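You operate a simulated robot arm through the tools that you are given. There is no shell and no other tool. Be economical: measure what you need, move in short steps, check, and stop when the job is done.

The job below is to be done with a simulated robot arm. You get a single attempt, and the scene is never put back.

## Task
Grip the green-banded drain pipe, chamfer its end and push on the grey coupler.
Fine: it stands in the pipe vice and stays gripped; use the red sanding cup and lay it on the bench.

The check looks at the end state, three seconds after you hand in, the way a careful person would. Anything else that was tipped, shoved, dropped, spilled or broken makes it a failure.

## Robot
A 7-joint arm with a two-finger parallel gripper on a trunk, on a base that drives. Base frame: it is fixed to the floor where the robot stands at the start and does not move with it; the origin is under the middle of the robot, x ahead of it, y to its left, z up. Units: mm, rad, N and s.
With the tool pointing down near the work surface it reaches from about 100 to 420 mm from the robot's upright axis, wherever it stands. Its first joint turns from -2.897 to 2.897 rad. Places, roughly: bright bracket (9x4x7 cm) [600, 400, 900]; handle of the pipe vice [500, 100, 900]; top of the vice bench [500, 500, 800]. Payload 1.57 kg.
The tool frame sits at the grasp point between the pads (the TCP): z along the fingers, y along the line on which they close. The tips reach 30 mm beyond it. The gripper opens to 110 mm. The fingers are 24 mm wide and 12 mm thick; the gripper's body (48 by 112 mm) begins 78 mm behind the TCP.
Orientation is told as [roll, pitch, yaw] about the base's x, y, z axes, in that order, counted from this pose: with the fingers straight down and closing along the base's y, the tool's x points along the base's -x, its y along +y and its z along -z.

## Interface
- The arm moves only by the tool nudge_tool. Its argument "commands" is a list of rows, each a list of 7 numbers: the turn, a rotation vector about the tool's x, y, z in rad, then the shift along the tool's x, y, z in mm, then the gripper command, from -1 (fully open) to 1 (shut), values between in proportion. In form: [[wx, wy, wz, dx, dy, dz, jaw], ...]. A call has 1 to 20 rows; each row shifts and turns the commanded pose from where the row before left it, along the tool's axes as they then stand. Each row takes 0.2 s and may step no farther than 50 mm and 0.15 rad from the row before; otherwise, or with a gripper value out of range, the whole call is refused. A pose out of reach is approached as far as the arm can. The call stops where the force on the tool passes 90 N (or 10 N more than at its start, if that is more) or the arm is blocked; 0.2 s more then pass. Each finger travels about 45 mm/s and halts on what it meets, pressing with about 26 N; the grip force reading is that of the motor and also rises with nothing between the fingers. The clock runs only during rows and for 0.2 s after the last one: add rows that do not move to give the fingers time. The reply holds the time, the measured pose of the TCP, the force on the tool along the base axes, the opening and the grip force, in the units named above and with some noise, with the torque about the TCP (base axes, N m) and any sound that the robot's microphone picked up, and new pictures: "views" is both (left out), scene, wrist or none.
- Cameras (640 x 400 px; columns grow to the right, rows downward): "scene" is now at [26.4, 153.8, 1601.1]; the picture's right is [0.18, -0.98, 0.00], its down [-0.68, -0.12, -0.72] and it looks along [0.71, 0.13, -0.69] (base axes); focal length 289 px, centre (320, 200). "wrist" rides on the gripper at [70, 16, -141] in the tool frame; the picture's right is [-0.23, 0.97, 0.00], its down [-0.86, -0.20, -0.48] and it looks along [-0.47, -0.11, 0.88] (tool axes); focal length 222 px, centre (320, 200). There is no depth. A picture from a camera that has moved, and an enlarged one, comes with that camera's place and axes in the base frame and with its lens. The place of the scene camera against the robot may be out by one fixed shift of up to 25 mm in any direction.
- slide_trunk(by): slides the trunk up (or, below 0, down) by that many mm; the arm and the scene camera ride with it, the base frame stays. It gives what a move gives, with no picture.
- roll_base(legs): drives the robot by 1 to 6 legs, each [ahead, turn to the left] in mm and rad, along the robot's own axes; the way and the turn of a leg run together, so that a leg with both is an arc; at most 1500 mm and 3.142 rad a leg. The arm and the cameras ride along, it lands a little off, and it stops where it bumps. It gives what a move gives, and a new picture of the scene camera.
- head_to(pan, tilt): turns the head with the scene camera to pan (to the left, within 2.705 rad either way) and tilt (down, from -0.506 to 1.204), counted from straight ahead of the robot. It gives what a move gives, and a new picture of the scene camera.
- close_up(camera, box): a new picture of the part [left, top, right, bottom] of that camera's present view, enlarged. No time passes.
- hand_in(): hands the job in; it is judged then, once.

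Work in short steps. Places have to be worked out from the pictures, the camera data and where the tool is seen: move nearer, look again, correct. Check each grasp and each placing, and mend what went wrong. You have 120 turns and 260 pictures in all, those below and enlarged ones among them. Open the gripper and draw the arm clear of the work before you hand the job in, unless the task says otherwise; then end with one line.

The tools are called after "Emit:" by a JSON object that holds its "name" and its "arguments". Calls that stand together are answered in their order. nudge_tool: Moves the arm, as the interface text tells. Its arguments: {"type":"object","properties":{"commands":{"type":"array","items":{"type":"array","items":{"type":"number"}}},"views":{"type":"string","enum":["both","scene","wrist","none"]}},"required":["commands"]} The other tools are called the same way: slide_trunk (by) slides the trunk up or down; roll_base (legs) drives the base; head_to (pan, tilt) turns the head that bears the scene camera; close_up (camera, box) takes an enlarged picture of a part of a camera's view; hand_in () hands the job in.

At the start:

```text
t: 0.0
eef_pos: [383.0, 59.0, 1333.7]
orientation: [0.0, 0.0, -0.001]
wrist_force: [-1.0, -0.3, 0.3]
moment: [0.03, -0.02, 0.01]
finger_gap: 110.0
grasp_force: 0.2
trunk travel left (down, up): [-525.0, 65.0]
robot x, y, heading: [1.9, 1.5, -0.0]
head pan, tilt: [0.176, 0.766]
```

scene: 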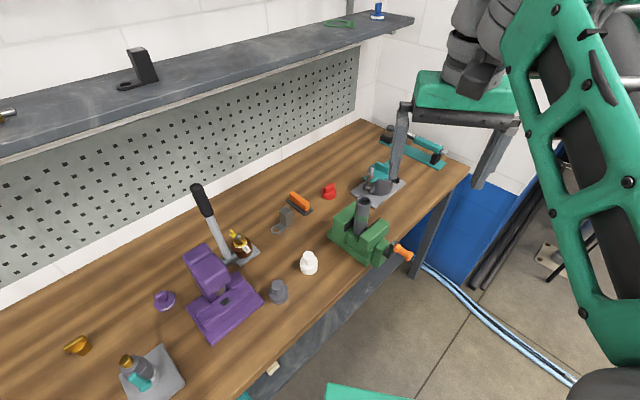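
wrist: 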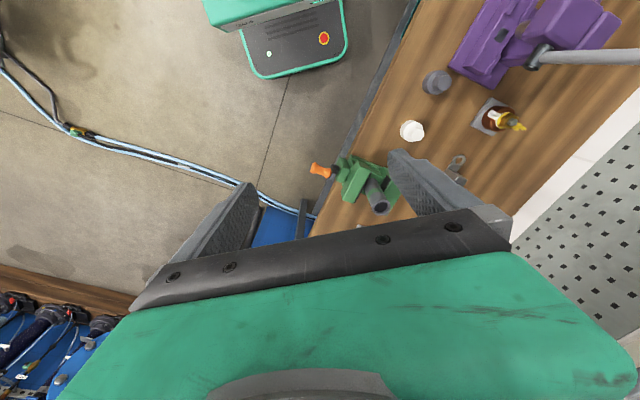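

I'll start by enlarging the work area in the scene view to identify the pipe, vice, red cup and grey coupler.

Emit:
{"name": "close_up", "arguments": {"camera": "scene", "box": [250, 110, 450, 310]}}

Emit:
{"name": "close_up", "arguments": {"camera": "scene", "box": [50, 180, 330, 400]}}

Emit:
{"name": "close_up", "arguments": {"camera": "wrist", "box": [290, 50, 540, 230]}}

```text
2.00 times, centred on (350, 210) of scene
camera zoom: at [26.4, 153.8, 1601.1], right [0.18, -0.98, 0.0], down [-0.68, -0.12, -0.72], along [0.71, 0.13, -0.69], focal length 577 px, centre (260, 180)
```

zoom: 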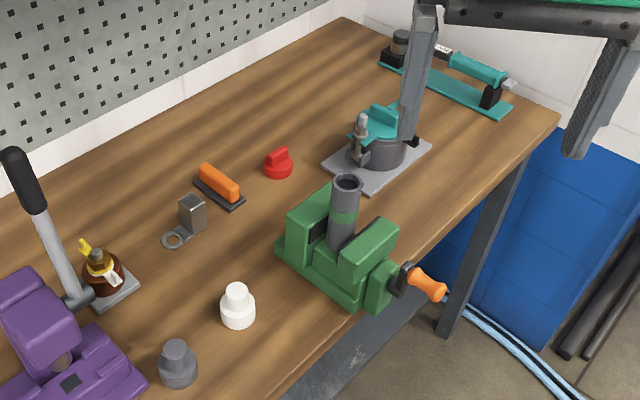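

```text
1.82 times, centred on (190, 290) of scene
camera zoom: at [26.4, 153.8, 1601.1], right [0.18, -0.98, 0.0], down [-0.68, -0.12, -0.72], along [0.71, 0.13, -0.69], focal length 525 px, centre (556, 36)
```

zoom: 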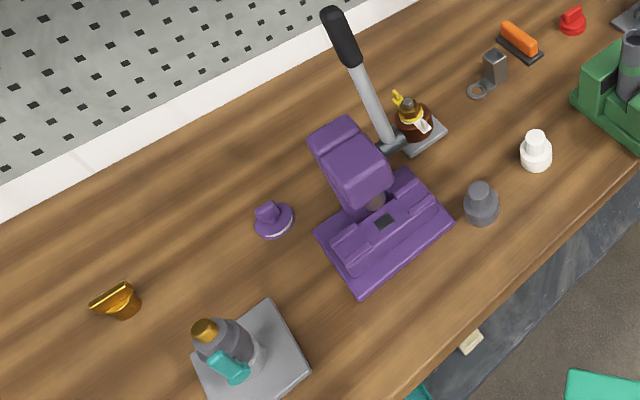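

```text
2.22 times, centred on (415, 140) of wrist
camera zoom: at [312.9, 75.4, 1475.2], right [0.23, 0.97, 0.0], down [0.86, -0.2, 0.48], along [0.47, -0.11, -0.88], focal length 494 px, centre (109, 333)
```

zoom: 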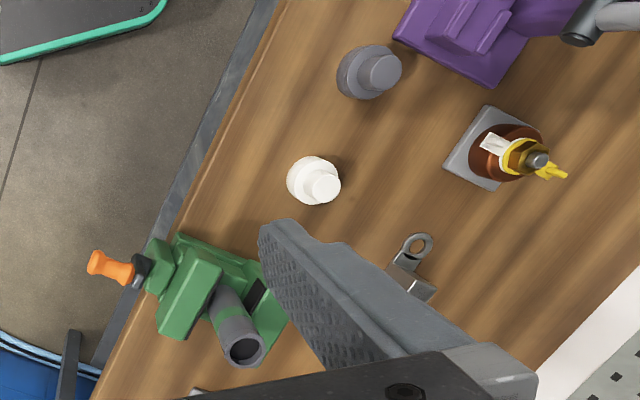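

The pipe stands in the green vice, with the grey coupler, the red cup and the orange vice handle in view. Now I look down at the base to see how it stands against the bench before I drive.

Emit:
{"name": "head_to", "arguments": {"pan": 0.6, "tilt": 1.2}}

Emit:
{"name": "head_to", "arguments": {"pan": 0.9, "tilt": 0.7}}

```text
t: 0.9
eef_pos: [382.5, 58.8, 1333.6]
orientation: [0.0, 0.001, 0.001]
wrist_force: [-0.1, -0.2, 0.2]
moment: [-0.03, -0.01, 0.0]
finger_gap: 110.1
grasp_force: 0.0
trunk travel left (down, up): [-525.0, 65.0]
robot x, y, heading: [1.6, -3.5, -0.001]
head pan, tilt: [0.6, 1.201]
camera scene: at [-8.3, 170.9, 1570.7], right [0.56, -0.83, 0.0], down [-0.77, -0.53, -0.36], along [0.3, 0.2, -0.93], focal length 289 px, centre (320, 200)
```

scene: 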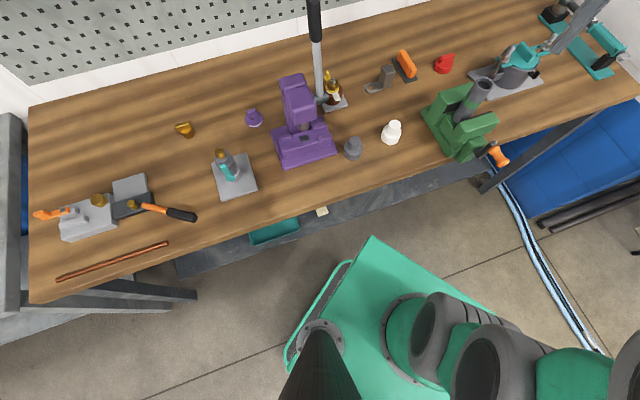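

```text
t: 1.8
eef_pos: [382.6, 58.5, 1334.1]
orientation: [0.001, -0.001, 0.001]
wrist_force: [0.2, -0.4, 0.5]
moment: [0.0, 0.03, 0.03]
finger_gap: 110.1
grasp_force: 0.1
trunk travel left (down, up): [-525.0, 65.0]
robot x, y, heading: [-0.6, -0.3, -0.001]
head pan, tilt: [0.901, 0.7]
camera scene: at [-1.7, 205.9, 1606.5], right [0.78, -0.62, 0.0], down [-0.4, -0.51, -0.76], along [0.48, 0.6, -0.64], focal length 289 px, centre (320, 200)
```

scene: 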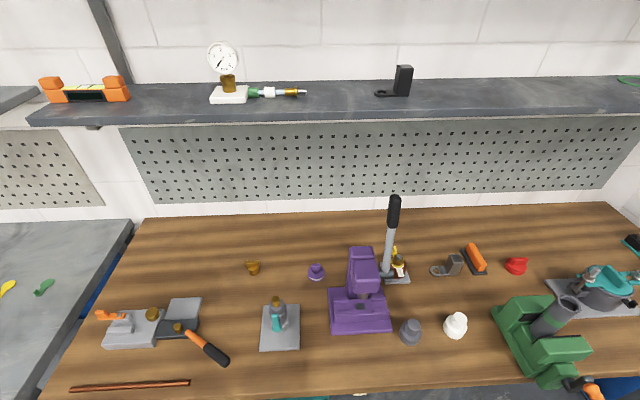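

The white coupler triangulates to z≈915, so the bench top is probably nearer 880 than 800. Its front edge runs along (0.825, −0.565) about 370 mm from the origin. I'll drive to a stand in front of the vice and face the bench squarely.

Emit:
{"name": "roll_base", "arguments": {"legs": [[0, -0.749], [404, 0], [0, 1.719]]}}

Emit:
{"name": "head_to", "arguments": {"pan": 0.1, "tilt": 0.95}}

```text
t: 10.6
eef_pos: [454.1, 64.8, 1334.0]
orientation: [0.0, -0.001, 0.957]
wrist_force: [-0.7, -0.2, -0.2]
moment: [-0.02, -0.01, -0.01]
finger_gap: 110.2
grasp_force: 0.0
trunk travel left (down, up): [-525.0, 65.0]
robot x, y, heading: [282.6, -280.7, 0.957]
head pan, tilt: [0.901, 0.7]
camera scene: at [102.7, -175.9, 1606.6], right [0.96, 0.28, 0.0], down [0.18, -0.62, -0.76], along [-0.22, 0.73, -0.64], focal length 289 px, centre (320, 200)
```

scene: 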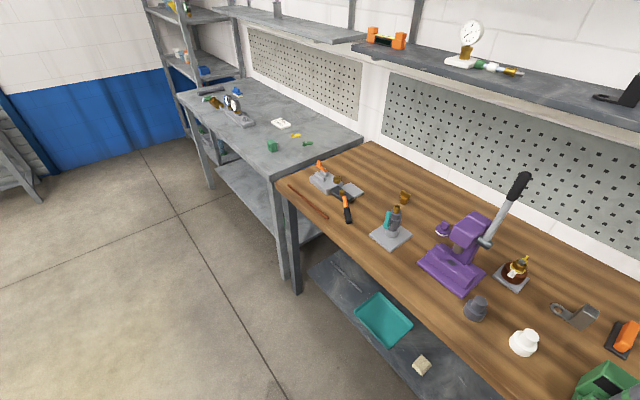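

```text
t: 11.7
eef_pos: [454.8, 64.7, 1334.1]
orientation: [0.002, -0.002, 0.958]
wrist_force: [-0.6, 0.4, 0.1]
moment: [0.02, 0.01, -0.01]
finger_gap: 110.0
grasp_force: 0.1
trunk travel left (down, up): [-525.0, 65.0]
robot x, y, heading: [283.5, -283.2, 0.959]
head pan, tilt: [0.099, 0.949]
camera scene: at [162.6, -194.0, 1586.8], right [0.87, -0.49, 0.0], down [-0.4, -0.71, -0.58], along [0.29, 0.51, -0.81], focal length 289 px, centre (320, 200)
```

scene: 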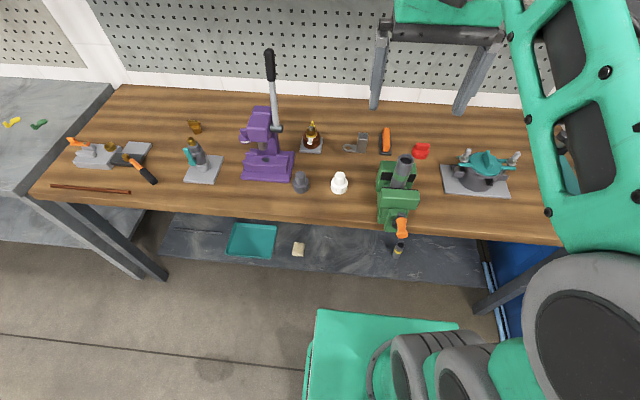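

The shelf under the bench sits behind the bench's front edge and the base still has room. I drive ahead 170 mm, then look at the bench from the wrist.

Emit:
{"name": "roll_base", "arguments": {"legs": [[170, 0]]}}

Emit:
{"name": "nudge_tool", "arguments": {"commands": [[0, 0, 0, 0, 0, 0, -1]], "views": "wrist"}}

```text
t: 13.2
eef_pos: [552.5, 204.0, 1332.8]
orientation: [0.001, 0.0, 0.957]
wrist_force: [-1.0, 0.1, 0.3]
moment: [-0.05, 0.0, 0.02]
finger_gap: 110.1
grasp_force: 0.0
trunk travel left (down, up): [-525.0, 65.0]
robot x, y, heading: [381.5, -142.5, 0.961]
head pan, tilt: [0.099, 0.949]
camera scene: at [260.7, -54.7, 1586.8], right [0.87, -0.49, 0.0], down [-0.4, -0.71, -0.58], along [0.29, 0.51, -0.81], focal length 289 px, centre (320, 200)
```

scene: 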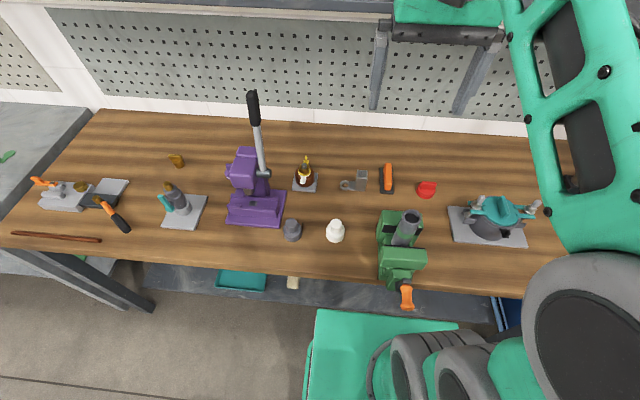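

```text
t: 13.6
eef_pos: [553.2, 203.5, 1333.9]
orientation: [0.001, -0.001, 0.959]
wrist_force: [0.5, 0.3, -0.6]
moment: [0.0, 0.01, 0.0]
finger_gap: 110.1
grasp_force: 0.1
trunk travel left (down, up): [-525.0, 65.0]
robot x, y, heading: [378.7, -144.0, 0.958]
head pan, tilt: [0.099, 0.949]
camera wrist: at [498.8, 156.2, 1475.1], right [-0.67, 0.75, 0.0], down [0.66, 0.58, 0.48], along [0.36, 0.32, -0.88], focal length 222 px, centre (320, 200)
```

wrist: 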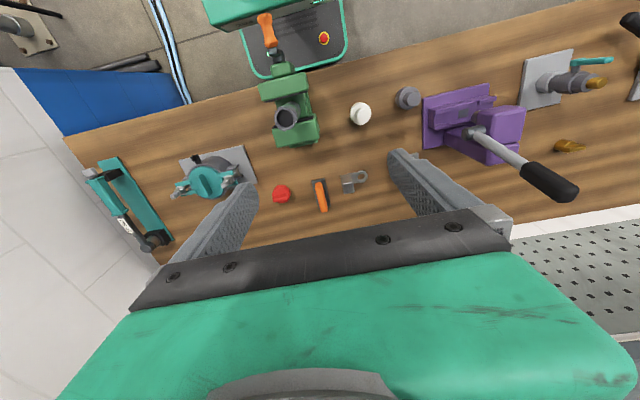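

Triangulating from the two wrist views, relative to the robot:
- Pipe top: z≈1060, about 355 mm ahead.
- Bench top: z≈855.
- Red cup: about 590 mm ahead and 115 mm to the right.

I need to know how far the base can go under the bench, so I enlarge the base front and the handle.

Emit:
{"name": "close_up", "arguments": {"camera": "scene", "box": [200, 230, 520, 400]}}

Emit:
{"name": "close_up", "arguments": {"camera": "wrist", "box": [180, 0, 440, 160]}}

Emit:
{"name": "close_up", "arguments": {"camera": "scene", "box": [280, 160, 540, 320]}}

```text
2.00 times, centred on (360, 315) of scene
camera zoom: at [260.2, -55.4, 1586.8], right [0.87, -0.49, 0.0], down [-0.4, -0.71, -0.58], along [0.29, 0.51, -0.81], focal length 577 px, centre (240, -30)
```

zoom: 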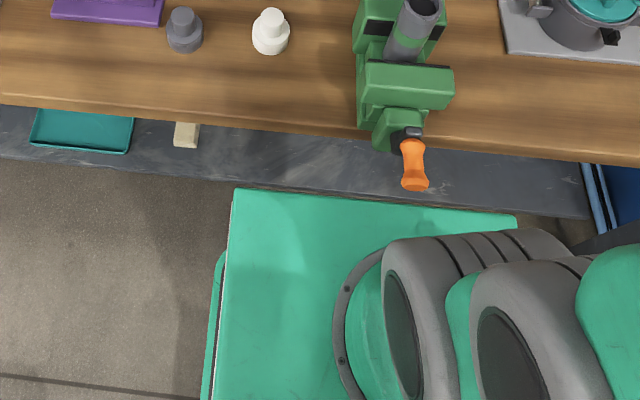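

```text
2.46 times, centred on (310, 80) of wrist
camera zoom: at [498.8, 156.2, 1475.1], right [-0.67, 0.75, 0.0], down [0.66, 0.58, 0.48], along [0.36, 0.32, -0.88], focal length 547 px, centre (345, 495)
```

zoom: 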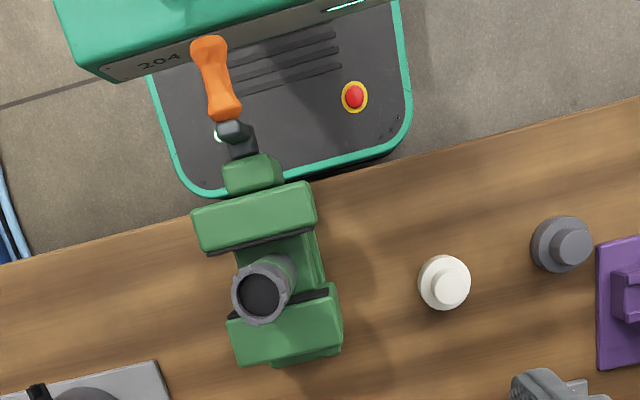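

```text
2.46 times, centred on (410, 240) of scene
camera zoom: at [260.2, -55.4, 1586.8], right [0.87, -0.49, 0.0], down [-0.4, -0.71, -0.58], along [0.29, 0.51, -0.81], focal length 711 px, centre (98, 102)
```

zoom: 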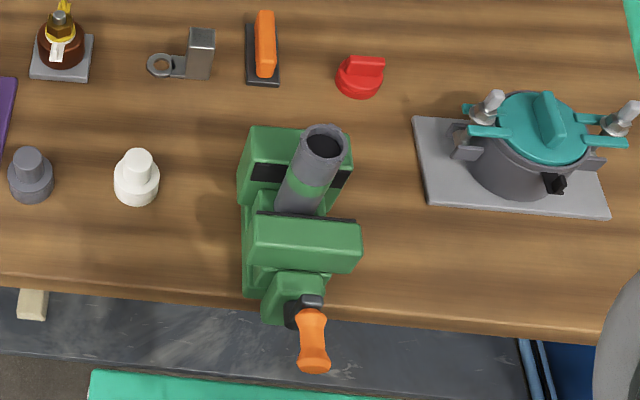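

The green body platform rides with the trunk just in front of the bench edge, so I won't drive in further yet. I test the arm's real reach by moving over the red cup, staying high at first.

Emit:
{"name": "nudge_tool", "arguments": {"commands": [[0, 0, 0, -30, -28, 0, -1], [0, 0, 0, -30, -28, 0, -1], [0, 0, 0, -30, -28, 0, -1], [0, 0, 0, -30, -28, 0, -1], [0, 0, 0, -30, -28, 0, -1], [0, 0, 0, -30, -28, 0, -1], [0, 0, 0, 0, 0, 30, -1], [0, 0, 0, 0, 0, 30, -1], [0, 0, 0, 0, 0, 30, -1], [0, 0, 0, 0, 0, 30, -1], [0, 0, 0, 0, 0, 0, -1]]}}

```text
t: 14.8
eef_pos: [753.3, 250.6, 1335.5]
orientation: [-0.003, -0.026, 0.941]
wrist_force: [12.8, 12.4, -24.8]
moment: [-0.12, 0.26, 0.13]
finger_gap: 110.3
grasp_force: 0.1
out of reach, approached as far as the arm can: row 6
trunk travel left (down, up): [-525.0, 65.0]
robot x, y, heading: [380.0, -145.9, 0.954]
head pan, tilt: [0.099, 0.949]
stopped in row 6: the force on the tool passed its limit at 153 N (the readings are from after the stop); the commanded pose is now the measured one
camera scene: at [259.7, -55.5, 1586.8], right [0.87, -0.49, 0.0], down [-0.4, -0.71, -0.58], along [0.29, 0.51, -0.81], focal length 289 px, centre (320, 200)
camera wrist: at [696.6, 201.4, 1474.8], right [-0.65, 0.76, 0.0], down [0.66, 0.56, 0.5], along [0.38, 0.33, -0.87], focal length 222 px, centre (320, 200)
```

scene: 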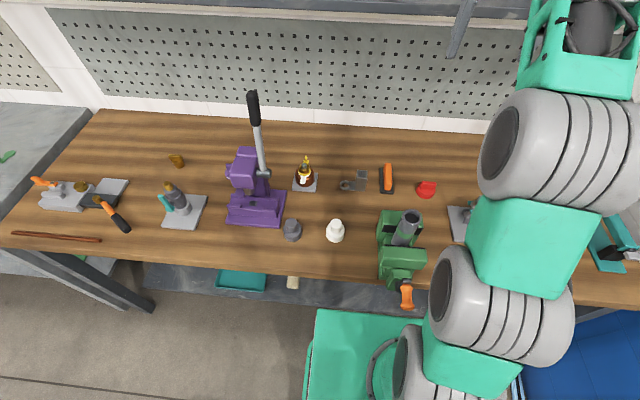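
wrist: 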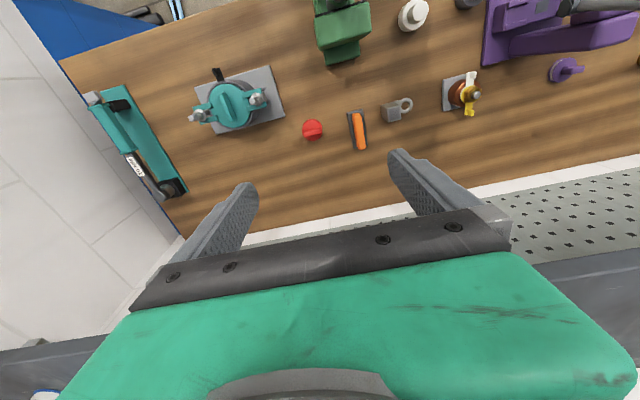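

The reading leaves a residual force at about 540 mm radius; the gripper may be touching the wall shelf or straining at its limit. I back off along the same way.

Emit:
{"name": "nudge_tool", "arguments": {"commands": [[0, 0, 0, 20, 0, 0, -1], [0, 0, 0, 30, 0, 0, -1], [0, 0, 0, 20, 0, 0, -1], [0, 0, 0, 0, 0, 0, -1]], "views": "none"}}

Emit:
{"name": "head_to", "arguments": {"pan": 0.0, "tilt": 0.45}}

```text
t: 15.8
eef_pos: [710.3, 193.0, 1334.3]
orientation: [-0.002, -0.02, 0.942]
wrist_force: [0.4, -0.1, 0.1]
moment: [0.01, 0.01, 0.02]
finger_gap: 110.0
grasp_force: 0.1
trunk travel left (down, up): [-525.0, 65.0]
robot x, y, heading: [381.8, -145.7, 0.958]
head pan, tilt: [0.099, 0.949]
```

```text
t: 16.7
eef_pos: [710.1, 193.5, 1334.3]
orientation: [-0.001, -0.02, 0.94]
wrist_force: [0.0, 0.4, 0.0]
moment: [0.01, -0.01, 0.01]
finger_gap: 110.2
grasp_force: 0.1
trunk travel left (down, up): [-525.0, 65.0]
robot x, y, heading: [380.0, -143.9, 0.961]
head pan, tilt: [0.0, 0.45]
camera scene: at [277.4, -43.6, 1628.7], right [0.82, -0.58, 0.0], down [-0.25, -0.36, -0.9], along [0.52, 0.74, -0.44], focal length 289 px, centre (320, 200)
```

scene: 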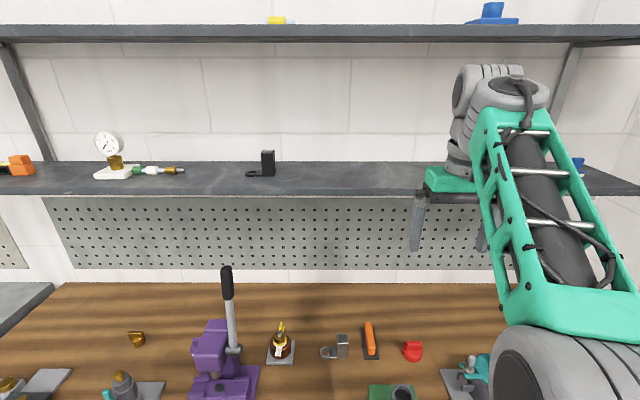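

Free again; the green gripper body had met the wall shelf. I go down at this distance, below shelf level, before reaching ahead.

Emit:
{"name": "nudge_tool", "arguments": {"commands": [[0, 0, 0, 0, 0, 40, -1], [0, 0, 0, 0, 0, 40, -1], [0, 0, 0, 0, 0, 40, -1], [0, 0, 0, 0, 0, 40, -1], [0, 0, 0, 0, 0, 40, -1], [0, 0, 0, -15, -5, 0, -1], [0, 0, 0, -15, -5, 0, -1], [0, 0, 0, -15, -5, 0, -1], [0, 0, 0, -15, -5, 0, -1], [0, 0, 0, 0, 0, 0, -1]]}}

```text
t: 18.9
eef_pos: [767.1, 235.9, 1135.2]
orientation: [-0.002, -0.022, 0.941]
wrist_force: [0.7, 0.3, 0.7]
moment: [-0.01, -0.02, -0.02]
finger_gap: 109.9
grasp_force: 0.1
trunk travel left (down, up): [-525.0, 65.0]
robot x, y, heading: [380.6, -145.0, 0.96]
head pan, tilt: [0.0, 0.45]
camera scene: at [277.4, -43.6, 1628.8], right [0.82, -0.58, 0.0], down [-0.25, -0.36, -0.9], along [0.52, 0.74, -0.44], focal length 289 px, centre (320, 200)
camera wrist: at [710.3, 186.8, 1274.6], right [-0.65, 0.76, 0.0], down [0.66, 0.57, 0.5], along [0.37, 0.33, -0.87], focal length 222 px, centre (320, 200)
```

scene: 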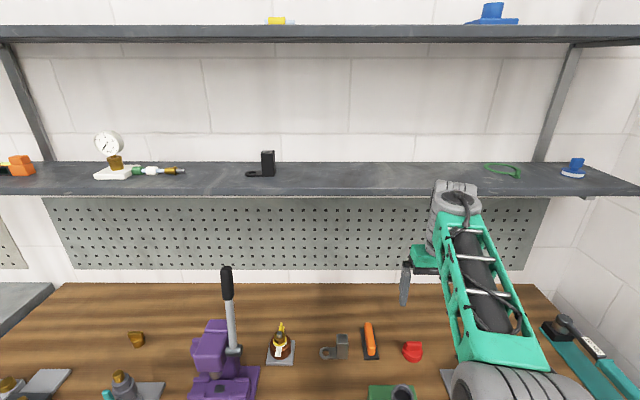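
wrist: 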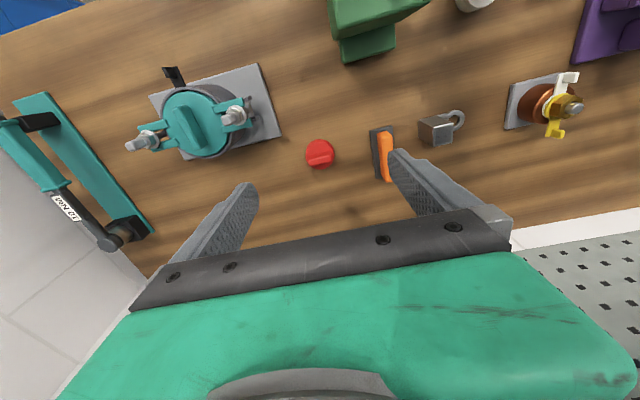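

The arm reaches radius 540 here. The cup triangulates to about (801, 270), with its top near z 887. I enlarge the cup to see its knob.

Emit:
{"name": "close_up", "arguments": {"camera": "wrist", "box": [280, 115, 360, 165]}}

Emit:
{"name": "close_up", "arguments": {"camera": "scene", "box": [370, 320, 450, 370]}}

```text
8.00 times, centred on (320, 140) of wrist
camera zoom: at [710.3, 186.8, 1274.6], right [-0.65, 0.76, 0.0], down [0.66, 0.57, 0.5], along [0.37, 0.33, -0.87], focal length 1777 px, centre (320, 680)
```

zoom: 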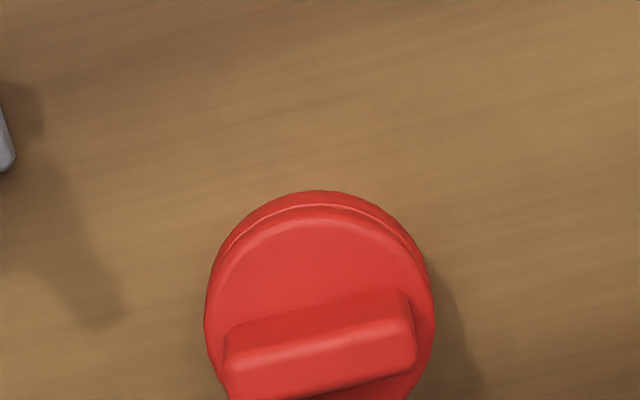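

```text
8.00 times, centred on (410, 345) of scene
camera zoom: at [277.4, -43.6, 1628.8], right [0.82, -0.58, 0.0], down [-0.25, -0.36, -0.9], along [0.52, 0.74, -0.44], focal length 2309 px, centre (-400, -960)
```

zoom: 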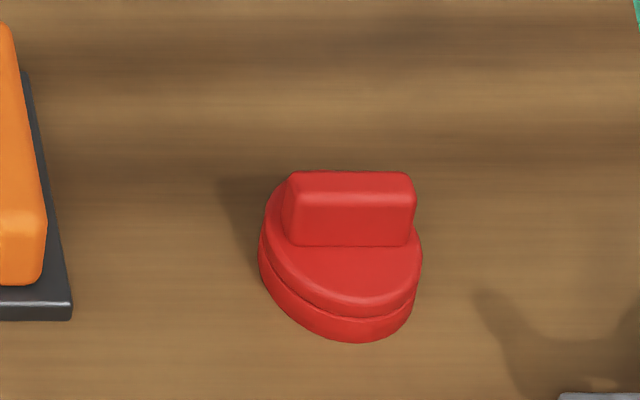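

The cup's bar runs along the bench's length, so I turn the fingers 90° to grip it across its thickness while moving over the cup.

Emit:
{"name": "nudge_tool", "arguments": {"commands": [[0, 0, 0.15, 0, 0, 0, -1], [0, 0, 0.15, 0, 0, 0, -1], [0, 0, 0.15, 0, 0, 0, -1], [0, 0, 0.15, 0, 0, 0, -1], [0, 0, 0.15, 0, 0, 0, -1], [0, 0, 0.15, 0, 0, 0, -1], [0, 0, 0.15, 0, 0, 0, -1], [0, 0, 0.15, 0, 0, 0, -1], [0, 0, 0.15, 0, 0, 0, -1], [0, 0, 0.15, 0, 0, 0, -1], [0, 0, 0.07, 0, 0, 0, -1], [0, 0, 0, -9, 20, 0, -1], [0, 0, 0, 0, 20, 0, -1], [0, 0, 0, 0, 0, 0, -1]], "views": "wrist"}}

```text
t: 21.9
eef_pos: [795.4, 259.7, 1137.2]
orientation: [0.021, -0.003, -0.631]
wrist_force: [-1.6, 0.0, -0.2]
moment: [0.0, 0.0, 0.03]
finger_gap: 109.9
grasp_force: 0.0
trunk travel left (down, up): [-525.0, 65.0]
robot x, y, heading: [378.6, -141.2, 0.959]
head pan, tilt: [0.0, 0.45]
camera wrist: at [747.0, 312.9, 1278.6], right [0.76, 0.65, 0.02], down [0.57, -0.67, 0.48], along [0.32, -0.35, -0.88], focal length 222 px, centre (320, 200)
```

wrist: 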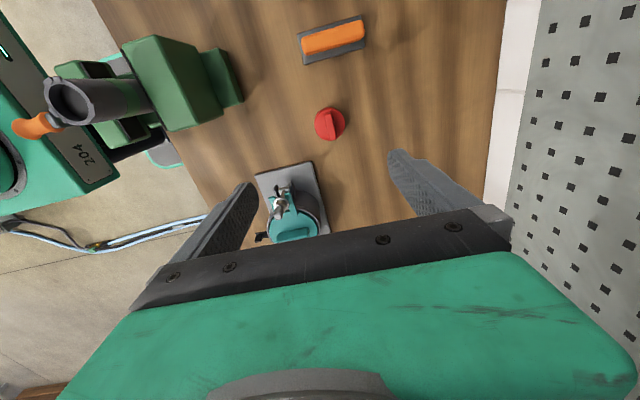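

The bar is centred near (806, 276). I correct the small tilt, shift, and go down to z≈960 for another look.

Emit:
{"name": "nudge_tool", "arguments": {"commands": [[0.017, -0.012, 0, 1, 19, 0, -1], [0, 0, 0, 0, 0, 45, -1], [0, 0, 0, 0, 0, 45, -1], [0, 0, 0, 0, 0, 45, -1], [0, 0, 0, 0, 0, 42, -1], [0, 0, 0, 0, 0, 0, -1], [0, 0, 0, 0, 0, 0, -1]], "views": "wrist"}}

```text
t: 23.5
eef_pos: [809.5, 273.0, 958.8]
orientation: [0.003, -0.011, -0.627]
wrist_force: [-0.5, -0.1, 0.3]
moment: [0.0, 0.02, 0.04]
finger_gap: 110.2
grasp_force: 0.0
trunk travel left (down, up): [-525.0, 65.0]
robot x, y, heading: [376.2, -144.3, 0.955]
head pan, tilt: [0.0, 0.45]
camera wrist: at [760.3, 328.1, 1098.6], right [0.76, 0.65, 0.01], down [0.57, -0.66, 0.49], along [0.32, -0.37, -0.87], focal length 222 px, centre (320, 200)
```

wrist: 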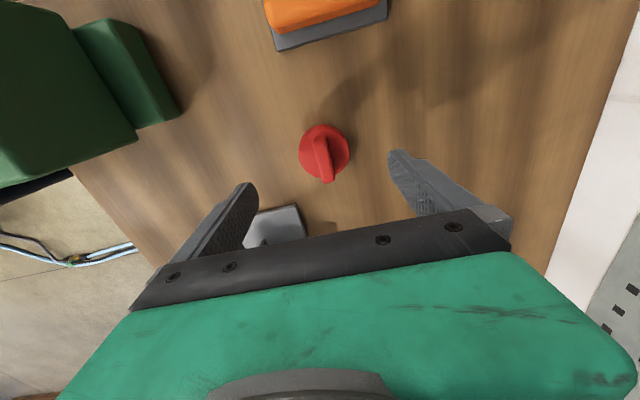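

Cup centre is about (811, 276). I fine-align and go down to z≈914, which should keep the tips above the cup's shoulder.

Emit:
{"name": "nudge_tool", "arguments": {"commands": [[0, 0.01, 0, 1, 4, 0, -1], [0, 0, 0, 0, 0, 22, -1], [0, 0, 0, 0, 0, 23, -0.5], [0, 0, 0, 0, 0, 0, -0.3], [0, 0, 0, 0, 0, 0, -0.3], [0, 0, 0, 0, 0, 0, -0.3]], "views": "both"}}

Emit:
{"name": "close_up", "arguments": {"camera": "scene", "box": [360, 280, 480, 380]}}

```text
t: 24.9
eef_pos: [812.0, 278.1, 912.2]
orientation: [0.005, -0.003, -0.628]
wrist_force: [0.3, -0.1, 0.1]
moment: [0.0, 0.0, -0.01]
finger_gap: 71.7
grasp_force: 0.1
trunk travel left (down, up): [-525.0, 65.0]
robot x, y, heading: [377.7, -141.2, 0.955]
head pan, tilt: [0.0, 0.45]
camera scene: at [277.5, -43.5, 1628.8], right [0.82, -0.58, 0.0], down [-0.25, -0.36, -0.9], along [0.52, 0.74, -0.44], focal length 289 px, centre (320, 200)
camera wrist: at [764.8, 333.4, 1054.2], right [0.76, 0.65, 0.0], down [0.57, -0.66, 0.48], along [0.32, -0.36, -0.88], focal length 222 px, centre (320, 200)
```

scene: 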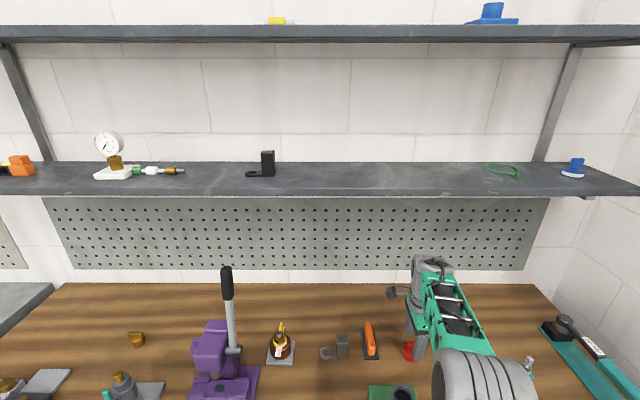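
wrist: 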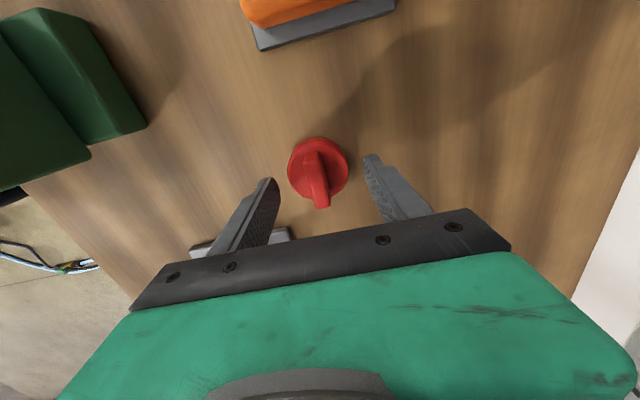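

```text
4.00 times, centred on (420, 330) of scene
camera zoom: at [277.5, -43.5, 1628.8], right [0.82, -0.58, 0.0], down [-0.25, -0.36, -0.9], along [0.52, 0.74, -0.44], focal length 1155 px, centre (-80, -320)
```

zoom: 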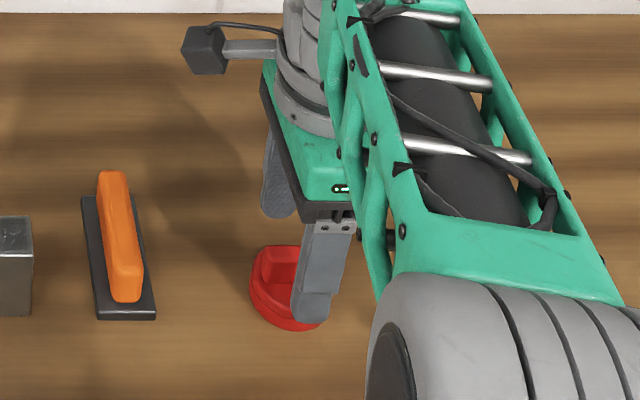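

The fingers straddle the bar and are centred over the cup. I go down 6 mm more, watching the force, and then close.

Emit:
{"name": "nudge_tool", "arguments": {"commands": [[0, 0, 0, 0, 0, 3, -0.3], [0, 0, 0, 0, 0, 3, -0.3], [0, 0, 0, 0, 0, 0, 0.3], [0, 0, 0, 0, 0, 0, 1], [0, 0, 0, 0, 0, 0, 1], [0, 0, 0, 0, 0, 0, 1], [0, 0, 0, 0, 0, 0, 1], [0, 0, 0, 0, 0, 0, 1]], "views": "wrist"}}

```text
t: 26.7
eef_pos: [812.5, 279.3, 907.5]
orientation: [0.002, -0.001, -0.63]
wrist_force: [0.3, -0.8, 0.6]
moment: [-0.04, 0.08, 0.04]
finger_gap: 13.4
grasp_force: 26.3
trunk travel left (down, up): [-525.0, 65.0]
robot x, y, heading: [378.0, -143.3, 0.961]
head pan, tilt: [0.0, 0.45]
camera wrist: at [764.1, 333.5, 1048.6], right [0.76, 0.65, 0.0], down [0.57, -0.67, 0.48], along [0.32, -0.36, -0.88], focal length 222 px, centre (320, 200)
```

wrist: 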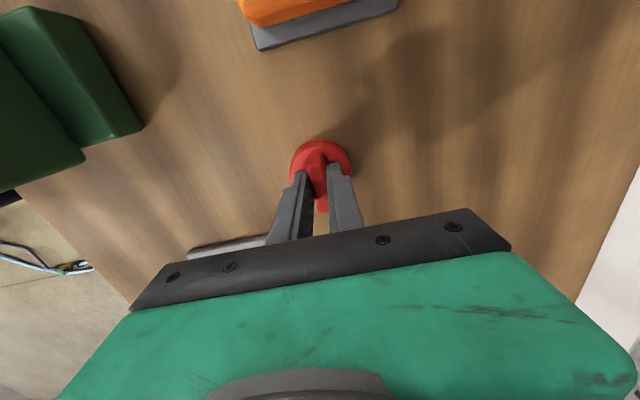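

The bar is gripped at 13.4 mm. Before lifting I look at the vice to see whether its jaws already hold the pipe.

Emit:
{"name": "head_to", "arguments": {"pan": 0.0, "tilt": 0.95}}

Emit:
{"name": "close_up", "arguments": {"camera": "scene", "box": [320, 190, 440, 330]}}

```text
t: 27.7
eef_pos: [812.1, 278.9, 907.0]
orientation: [0.003, -0.003, -0.628]
wrist_force: [0.0, -0.2, 1.3]
moment: [-0.04, 0.06, 0.03]
finger_gap: 13.5
grasp_force: 26.1
trunk travel left (down, up): [-525.0, 65.0]
robot x, y, heading: [380.7, -141.9, 0.958]
head pan, tilt: [0.0, 0.949]
camera scene: at [266.3, -59.3, 1586.9], right [0.82, -0.58, 0.0], down [-0.47, -0.66, -0.58], along [0.34, 0.48, -0.81], focal length 289 px, centre (320, 200)
```

scene: 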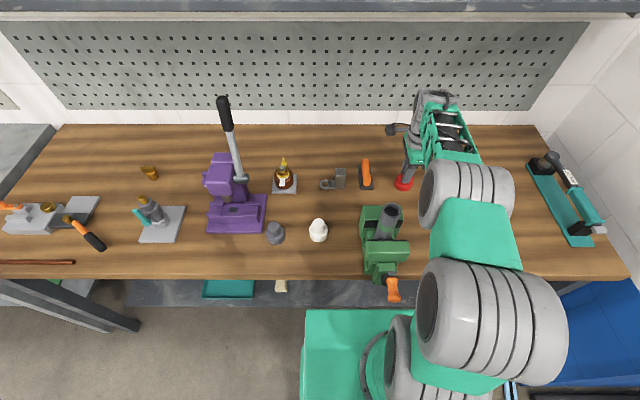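

```text
2.86 times, centred on (380, 260) of scene
camera zoom: at [266.3, -59.3, 1586.9], right [0.82, -0.58, 0.0], down [-0.47, -0.66, -0.58], along [0.34, 0.48, -0.81], focal length 825 px, centre (149, 29)
```

zoom: 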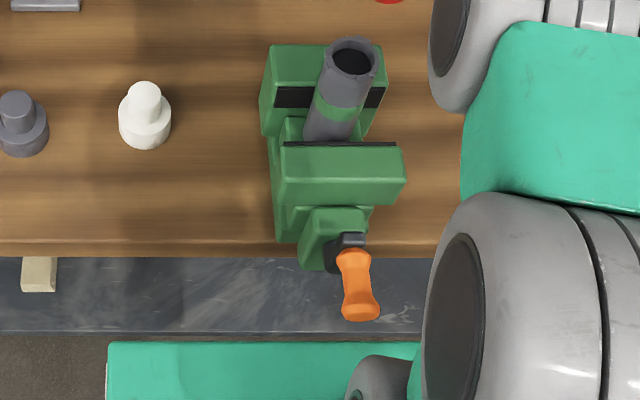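

I can't settle the jaw gap from here. I lift the cup, which can go back if needed, and carry it high so the wrist camera can look at the vice on the way.

Emit:
{"name": "nudge_tool", "arguments": {"commands": [[0, 0, 0, 0, 0, -10, 1], [0, 0, 0, 0, 0, -30, 1], [0, 0, 0, 0, 0, -45, 1], [0, 0, 0, 0, 0, -45, 1], [0, 0, 0, 0, 0, -45, 1], [0, 0, 0, 0, 0, -45, 1], [0, 0, 0, 0, 0, -45, 1], [0, 0, 0, 0, 0, -25, 1], [0, 0, 0, 0, 0, 0, 1]]}}

```text
t: 29.7
eef_pos: [811.1, 278.9, 1198.4]
orientation: [0.002, -0.002, -0.629]
wrist_force: [-0.9, -0.2, -1.3]
moment: [0.02, -0.05, -0.01]
finger_gap: 13.4
grasp_force: 25.9
trunk travel left (down, up): [-525.0, 65.0]
robot x, y, heading: [379.3, -140.3, 0.956]
head pan, tilt: [0.0, 0.949]
camera scene: at [267.3, -59.1, 1586.8], right [0.82, -0.58, 0.0], down [-0.47, -0.66, -0.58], along [0.33, 0.48, -0.81], focal length 289 px, centre (320, 200)
camera wrist: at [764.6, 333.9, 1339.3], right [0.76, 0.65, 0.0], down [0.57, -0.66, 0.48], along [0.32, -0.36, -0.88], focal length 222 px, centre (320, 200)
```

scene: 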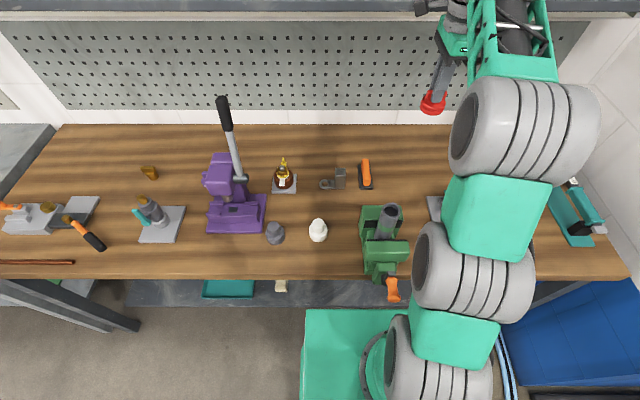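
wrist: 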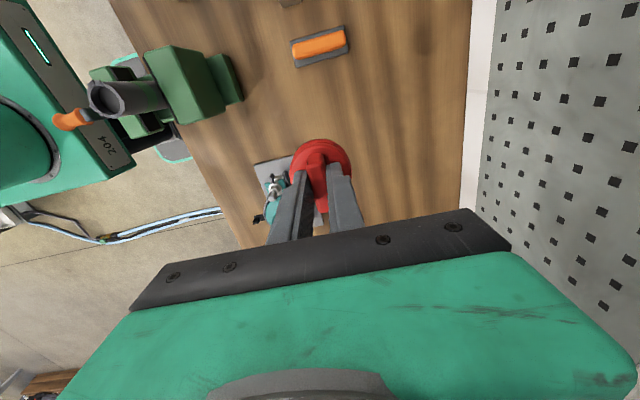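

The cup came along cleanly. I move back toward the robot to bring the pipe and vice into the wrist view.

Emit:
{"name": "nudge_tool", "arguments": {"commands": [[0, 0, 0, 15, -30, 0, 1], [0, 0, 0, 25, -35, 0, 1], [0, 0, 0, 25, -35, 0, 1], [0, 0, 0, 25, -35, 0, 1], [0, 0, 0, 25, -35, 0, 1], [0, 0, 0, 25, -35, 0, 1], [0, 0, 0, 0, 0, 0, 1], [0, 0, 0, 0, 0, 0, 1]], "views": "wrist"}}

Emit:
{"name": "close_up", "arguments": {"camera": "wrist", "box": [120, 0, 420, 190]}}

```text
t: 31.5
eef_pos: [574.8, 197.7, 1196.8]
orientation: [0.003, -0.004, -0.628]
wrist_force: [-0.2, 0.3, -1.9]
moment: [0.01, 0.05, 0.04]
finger_gap: 13.4
grasp_force: 26.4
trunk travel left (down, up): [-525.0, 65.0]
robot x, y, heading: [380.8, -143.9, 0.954]
head pan, tilt: [0.0, 0.949]
camera wrist: at [527.5, 252.6, 1338.1], right [0.76, 0.65, 0.0], down [0.57, -0.66, 0.48], along [0.32, -0.36, -0.88], focal length 222 px, centre (320, 200)
```

wrist: 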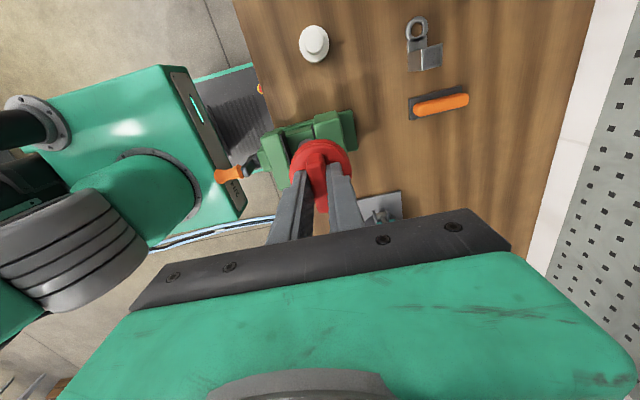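

```text
2.11 times, centred on (270, 95) of wrist
camera zoom: at [527.5, 252.6, 1338.1], right [0.76, 0.65, 0.0], down [0.57, -0.66, 0.48], along [0.32, -0.36, -0.88], focal length 468 px, centre (425, 421)
```

zoom: 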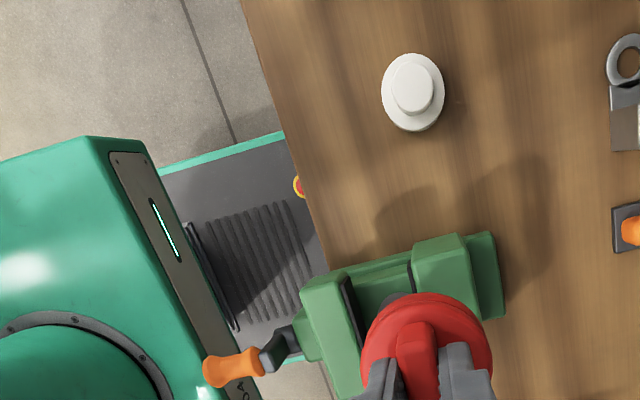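

The cup hides the jaws. I shift 130 mm to the robot's right so that pipe and jaws show in the upper half of the wrist view.

Emit:
{"name": "nudge_tool", "arguments": {"commands": [[0, 0, 0, -45, 0, 0, 1], [0, 0, 0, -45, 0, 0, 1], [0, 0, 0, -40, 0, 0, 1], [0, 0, 0, 0, 0, 0, 1]], "views": "wrist"}}

Emit:
{"name": "close_up", "arguments": {"camera": "wrist", "box": [190, 0, 430, 160]}}

```text
t: 32.5
eef_pos: [679.5, 120.9, 1199.3]
orientation: [0.003, -0.002, -0.628]
wrist_force: [-0.3, -0.3, -0.7]
moment: [-0.01, 0.05, 0.01]
finger_gap: 13.5
grasp_force: 26.1
trunk travel left (down, up): [-525.0, 65.0]
robot x, y, heading: [381.7, -141.7, 0.958]
head pan, tilt: [0.0, 0.949]
camera wrist: at [633.3, 175.7, 1339.0], right [0.76, 0.65, 0.0], down [0.57, -0.67, 0.48], along [0.32, -0.36, -0.88], focal length 222 px, centre (320, 200)
```

wrist: 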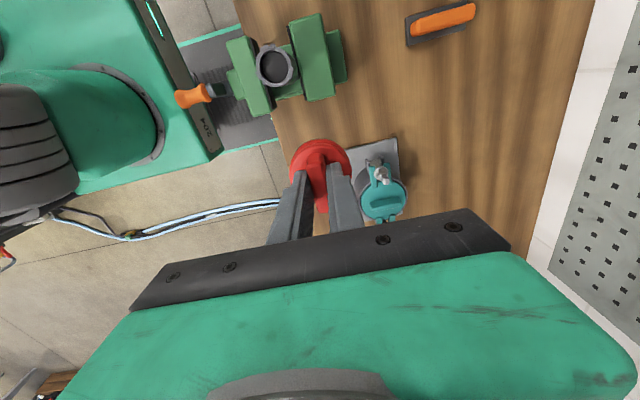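

```text
2.50 times, centred on (310, 80) of wrist
camera zoom: at [633.3, 175.7, 1339.0], right [0.76, 0.65, 0.0], down [0.57, -0.67, 0.48], along [0.32, -0.36, -0.88], focal length 555 px, centre (345, 500)
```

zoom: 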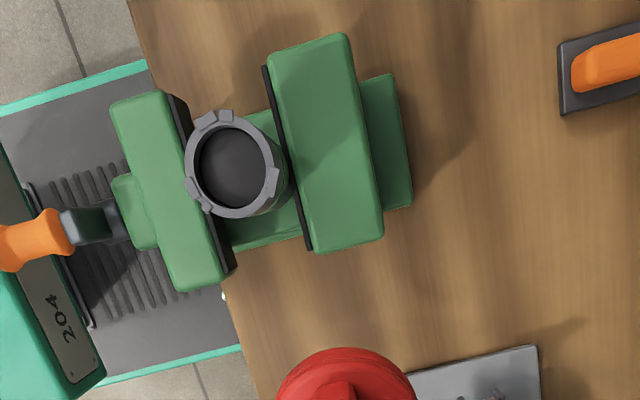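

With jaw tops at z≈975, the jaw gap measures about 4–5 mm wider than the pipe, so the vice is still loose and must be tightened with its crank. I first set the cup down on the clear bench patch behind and left of the vice.

Emit:
{"name": "nudge_tool", "arguments": {"commands": [[0, 0, 0, 43, 28, 0, 1], [0, 0, 0, 43, 28, 0, 1], [0, 0, 0, 43, 29, 0, 1], [0, 0, 0, 44, 29, 0, 1], [0, 0, 0, 0, 0, 45, 1], [0, 0, 0, 0, 0, 45, 1], [0, 0, 0, 0, 0, 45, 1], [0, 0, 0, 0, 0, 45, 1], [0, 0, 0, 0, 0, 45, 1], [0, 0, 0, 0, 0, 40, 1], [0, 0, 0, 0, 0, 0, 1], [0, 0, 0, 0, 0, 0, 1]]}}

```text
refused: row 1 steps farther than a row can; nothing moved
```

Rows are limited to 50 mm in total, so I use smaller steps.

Emit:
{"name": "nudge_tool", "arguments": {"commands": [[0, 0, 0, 34, 23, 0, 1], [0, 0, 0, 35, 23, 0, 1], [0, 0, 0, 35, 23, 0, 1], [0, 0, 0, 35, 23, 0, 1], [0, 0, 0, 34, 22, 0, 1], [0, 0, 0, 0, 0, 45, 1], [0, 0, 0, 0, 0, 45, 1], [0, 0, 0, 0, 0, 45, 1], [0, 0, 0, 0, 0, 45, 1], [0, 0, 0, 0, 0, 45, 1], [0, 0, 0, 0, 0, 40, 1], [0, 0, 0, 0, 0, 0, 1], [0, 0, 0, 0, 0, 0, 1]]}}

```text
t: 35.3
eef_pos: [611.1, 314.3, 1035.0]
orientation: [-0.001, -0.002, -0.628]
wrist_force: [-0.6, 0.5, -0.6]
moment: [-0.03, -0.03, -0.02]
finger_gap: 13.5
grasp_force: 26.0
out of reach, approached as far as the arm can: row 9, 10, 11
trunk travel left (down, up): [-525.0, 65.0]
robot x, y, heading: [380.8, -145.7, 0.96]
head pan, tilt: [0.0, 0.949]
camera scene: at [266.5, -59.1, 1586.8], right [0.82, -0.58, 0.0], down [-0.47, -0.67, -0.58], along [0.34, 0.48, -0.81], focal length 289 px, centre (320, 200)
camera wrist: at [563.4, 370.6, 1176.6], right [0.76, 0.65, 0.0], down [0.57, -0.66, 0.48], along [0.31, -0.36, -0.88], focal length 222 px, centre (320, 200)
```

scene: 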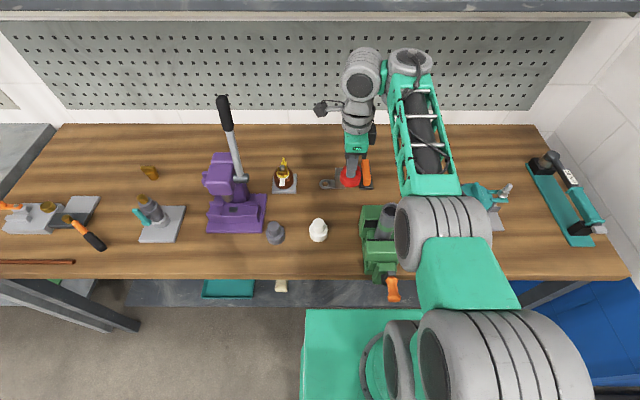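
wrist: 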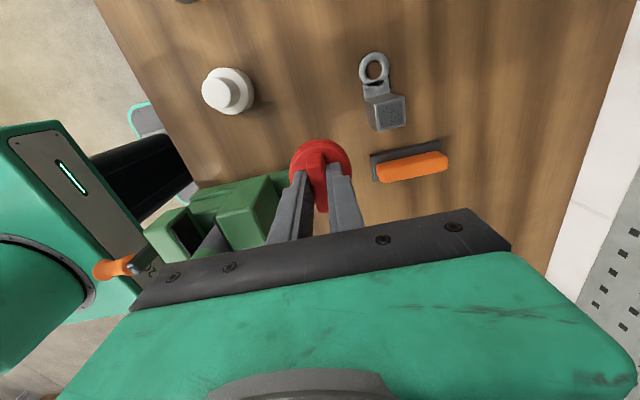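

This spot is out of reach at the present trunk height; the arm is too folded. The cup's original place did work, so I take it back there, then lower the trunk and rethink.

Emit:
{"name": "nudge_tool", "arguments": {"commands": [[0, 0, 0, 0, 0, -40, 1], [0, 0, 0, 0, 0, -40, 1], [0, 0, 0, -35, 17, 0, 1], [0, 0, 0, -35, 17, 0, 1], [0, 0, 0, -35, 17, 0, 1], [0, 0, 0, -35, 18, 0, 1], [0, 0, 0, -33, 17, 0, 1], [0, 0, 0, 0, 0, 0, 1], [0, 0, 0, 0, 0, 0, 1]], "views": "wrist"}}

```text
t: 37.3
eef_pos: [799.1, 280.9, 1115.5]
orientation: [0.003, -0.003, -0.628]
wrist_force: [-0.2, -0.2, -1.4]
moment: [0.01, -0.05, -0.01]
finger_gap: 13.2
grasp_force: 26.0
trunk travel left (down, up): [-525.0, 65.0]
robot x, y, heading: [377.0, -142.0, 0.957]
head pan, tilt: [0.0, 0.949]
camera wrist: at [752.1, 336.3, 1256.9], right [0.76, 0.65, 0.0], down [0.57, -0.67, 0.48], along [0.32, -0.36, -0.88], focal length 222 px, centre (320, 200)
```

wrist: 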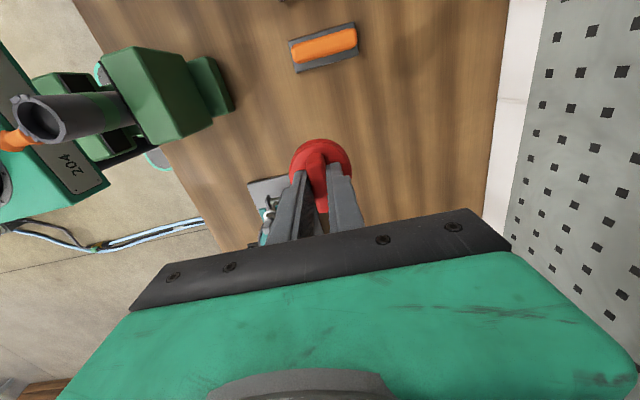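

Over the original spot. I go down to the previous grip height plus a millimetre.

Emit:
{"name": "nudge_tool", "arguments": {"commands": [[0, 0, 0, -12, 6, 0, 1], [0, 0, 0, 0, 0, 45, 1], [0, 0, 0, 0, 0, 45, 1], [0, 0, 0, 0, 0, 45, 1], [0, 0, 0, 0, 0, 40, 1], [0, 0, 0, 0, 0, 20, 1], [0, 0, 0, 0, 0, 7, 1], [0, 0, 0, 0, 0, 4, 1], [0, 0, 0, 0, 0, 0, 1], [0, 0, 0, 0, 0, 0, 1]], "views": "wrist"}}

```text
t: 39.5
eef_pos: [812.0, 278.0, 908.3]
orientation: [0.003, -0.005, -0.628]
wrist_force: [-0.1, -0.3, -1.3]
moment: [0.0, 0.02, 0.0]
finger_gap: 13.3
grasp_force: 25.8
trunk travel left (down, up): [-525.0, 65.0]
robot x, y, heading: [377.8, -142.7, 0.958]
head pan, tilt: [0.0, 0.949]
camera wrist: at [764.3, 333.2, 1050.4], right [0.76, 0.65, 0.0], down [0.57, -0.66, 0.48], along [0.32, -0.36, -0.88], focal length 222 px, centre (320, 200)
```

wrist: 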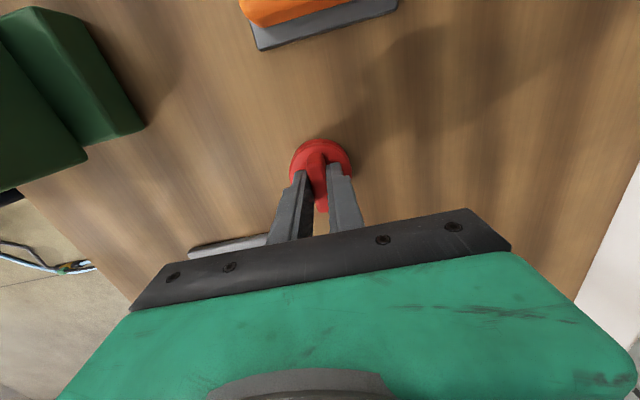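

One more millimetre to seat it, then I open and rise.

Emit:
{"name": "nudge_tool", "arguments": {"commands": [[0, 0, 0, 0, 0, 1.5, 1], [0, 0, 0, 0, 0, 0, 0.7], [0, 0, 0, 0, 0, 0, 0.4], [0, 0, 0, 0, 0, 0, 0.2], [0, 0, 0, 0, 0, 0, 0.2], [0, 0, 0, 0, 0, -40, 0.2], [0, 0, 0, 0, 0, -45, 0], [0, 0, 0, 0, 0, -45, -0.5], [0, 0, 0, 0, 0, -45, -1], [0, 0, 0, 0, 0, -45, -1], [0, 0, 0, 0, 0, 0, -1]], "views": "wrist"}}

```text
t: 41.9
eef_pos: [812.0, 277.4, 1129.5]
orientation: [0.004, -0.002, -0.627]
wrist_force: [0.0, 0.3, 0.4]
moment: [-0.01, -0.02, 0.0]
finger_gap: 110.1
grasp_force: 0.0
trunk travel left (down, up): [-525.0, 65.0]
robot x, y, heading: [381.9, -142.5, 0.959]
head pan, tilt: [0.0, 0.949]
camera wrist: at [764.2, 331.9, 1271.2], right [0.76, 0.65, 0.0], down [0.57, -0.66, 0.48], along [0.32, -0.36, -0.88], focal length 222 px, centre (320, 200)
```

wrist: 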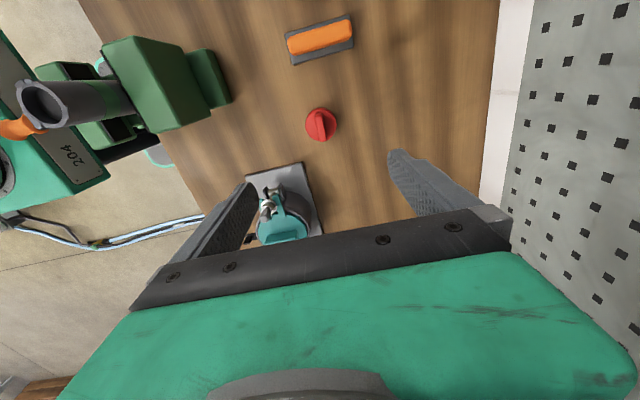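

The cup stands upright where it was. Next I retreat high and to the left, clear of the pipe, so I can lower the trunk safely.

Emit:
{"name": "nudge_tool", "arguments": {"commands": [[0, 0, 0, 0, -10, -35, -1], [0, 0, 0, 0, -10, -35, -1], [0, 0, 0, 30, -30, 0, -1], [0, 0, 0, 30, -30, 0, -1], [0, 0, 0, 30, -30, 0, -1], [0, 0, 0, 30, -30, -10, -1], [0, 0, 0, 30, -30, -20, -1], [0, 0, 0, 30, -30, -20, -1], [0, 0, 0, 35, -30, -10, -1], [0, 0, 0, 40, -20, 0, -1], [0, 0, 0, 40, -5, 0, -1], [0, 0, 0, 0, 0, 0, -1]], "views": "wrist"}}

```text
t: 44.5
eef_pos: [422.9, 249.7, 1257.8]
orientation: [0.003, -0.002, -0.629]
wrist_force: [0.1, 0.0, -0.7]
moment: [0.02, 0.0, -0.01]
finger_gap: 110.3
grasp_force: 0.0
trunk travel left (down, up): [-525.0, 65.0]
robot x, y, heading: [381.8, -143.6, 0.955]
head pan, tilt: [0.0, 0.949]
camera wrist: at [375.5, 302.5, 1399.0], right [0.76, 0.65, 0.0], down [0.57, -0.67, 0.48], along [0.32, -0.36, -0.88], focal length 222 px, centre (320, 200)
```

wrist: 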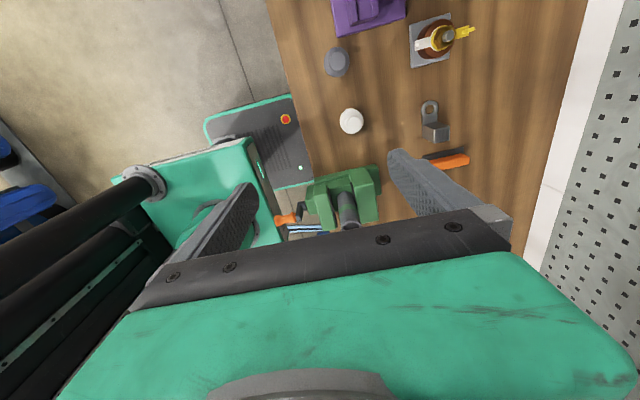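

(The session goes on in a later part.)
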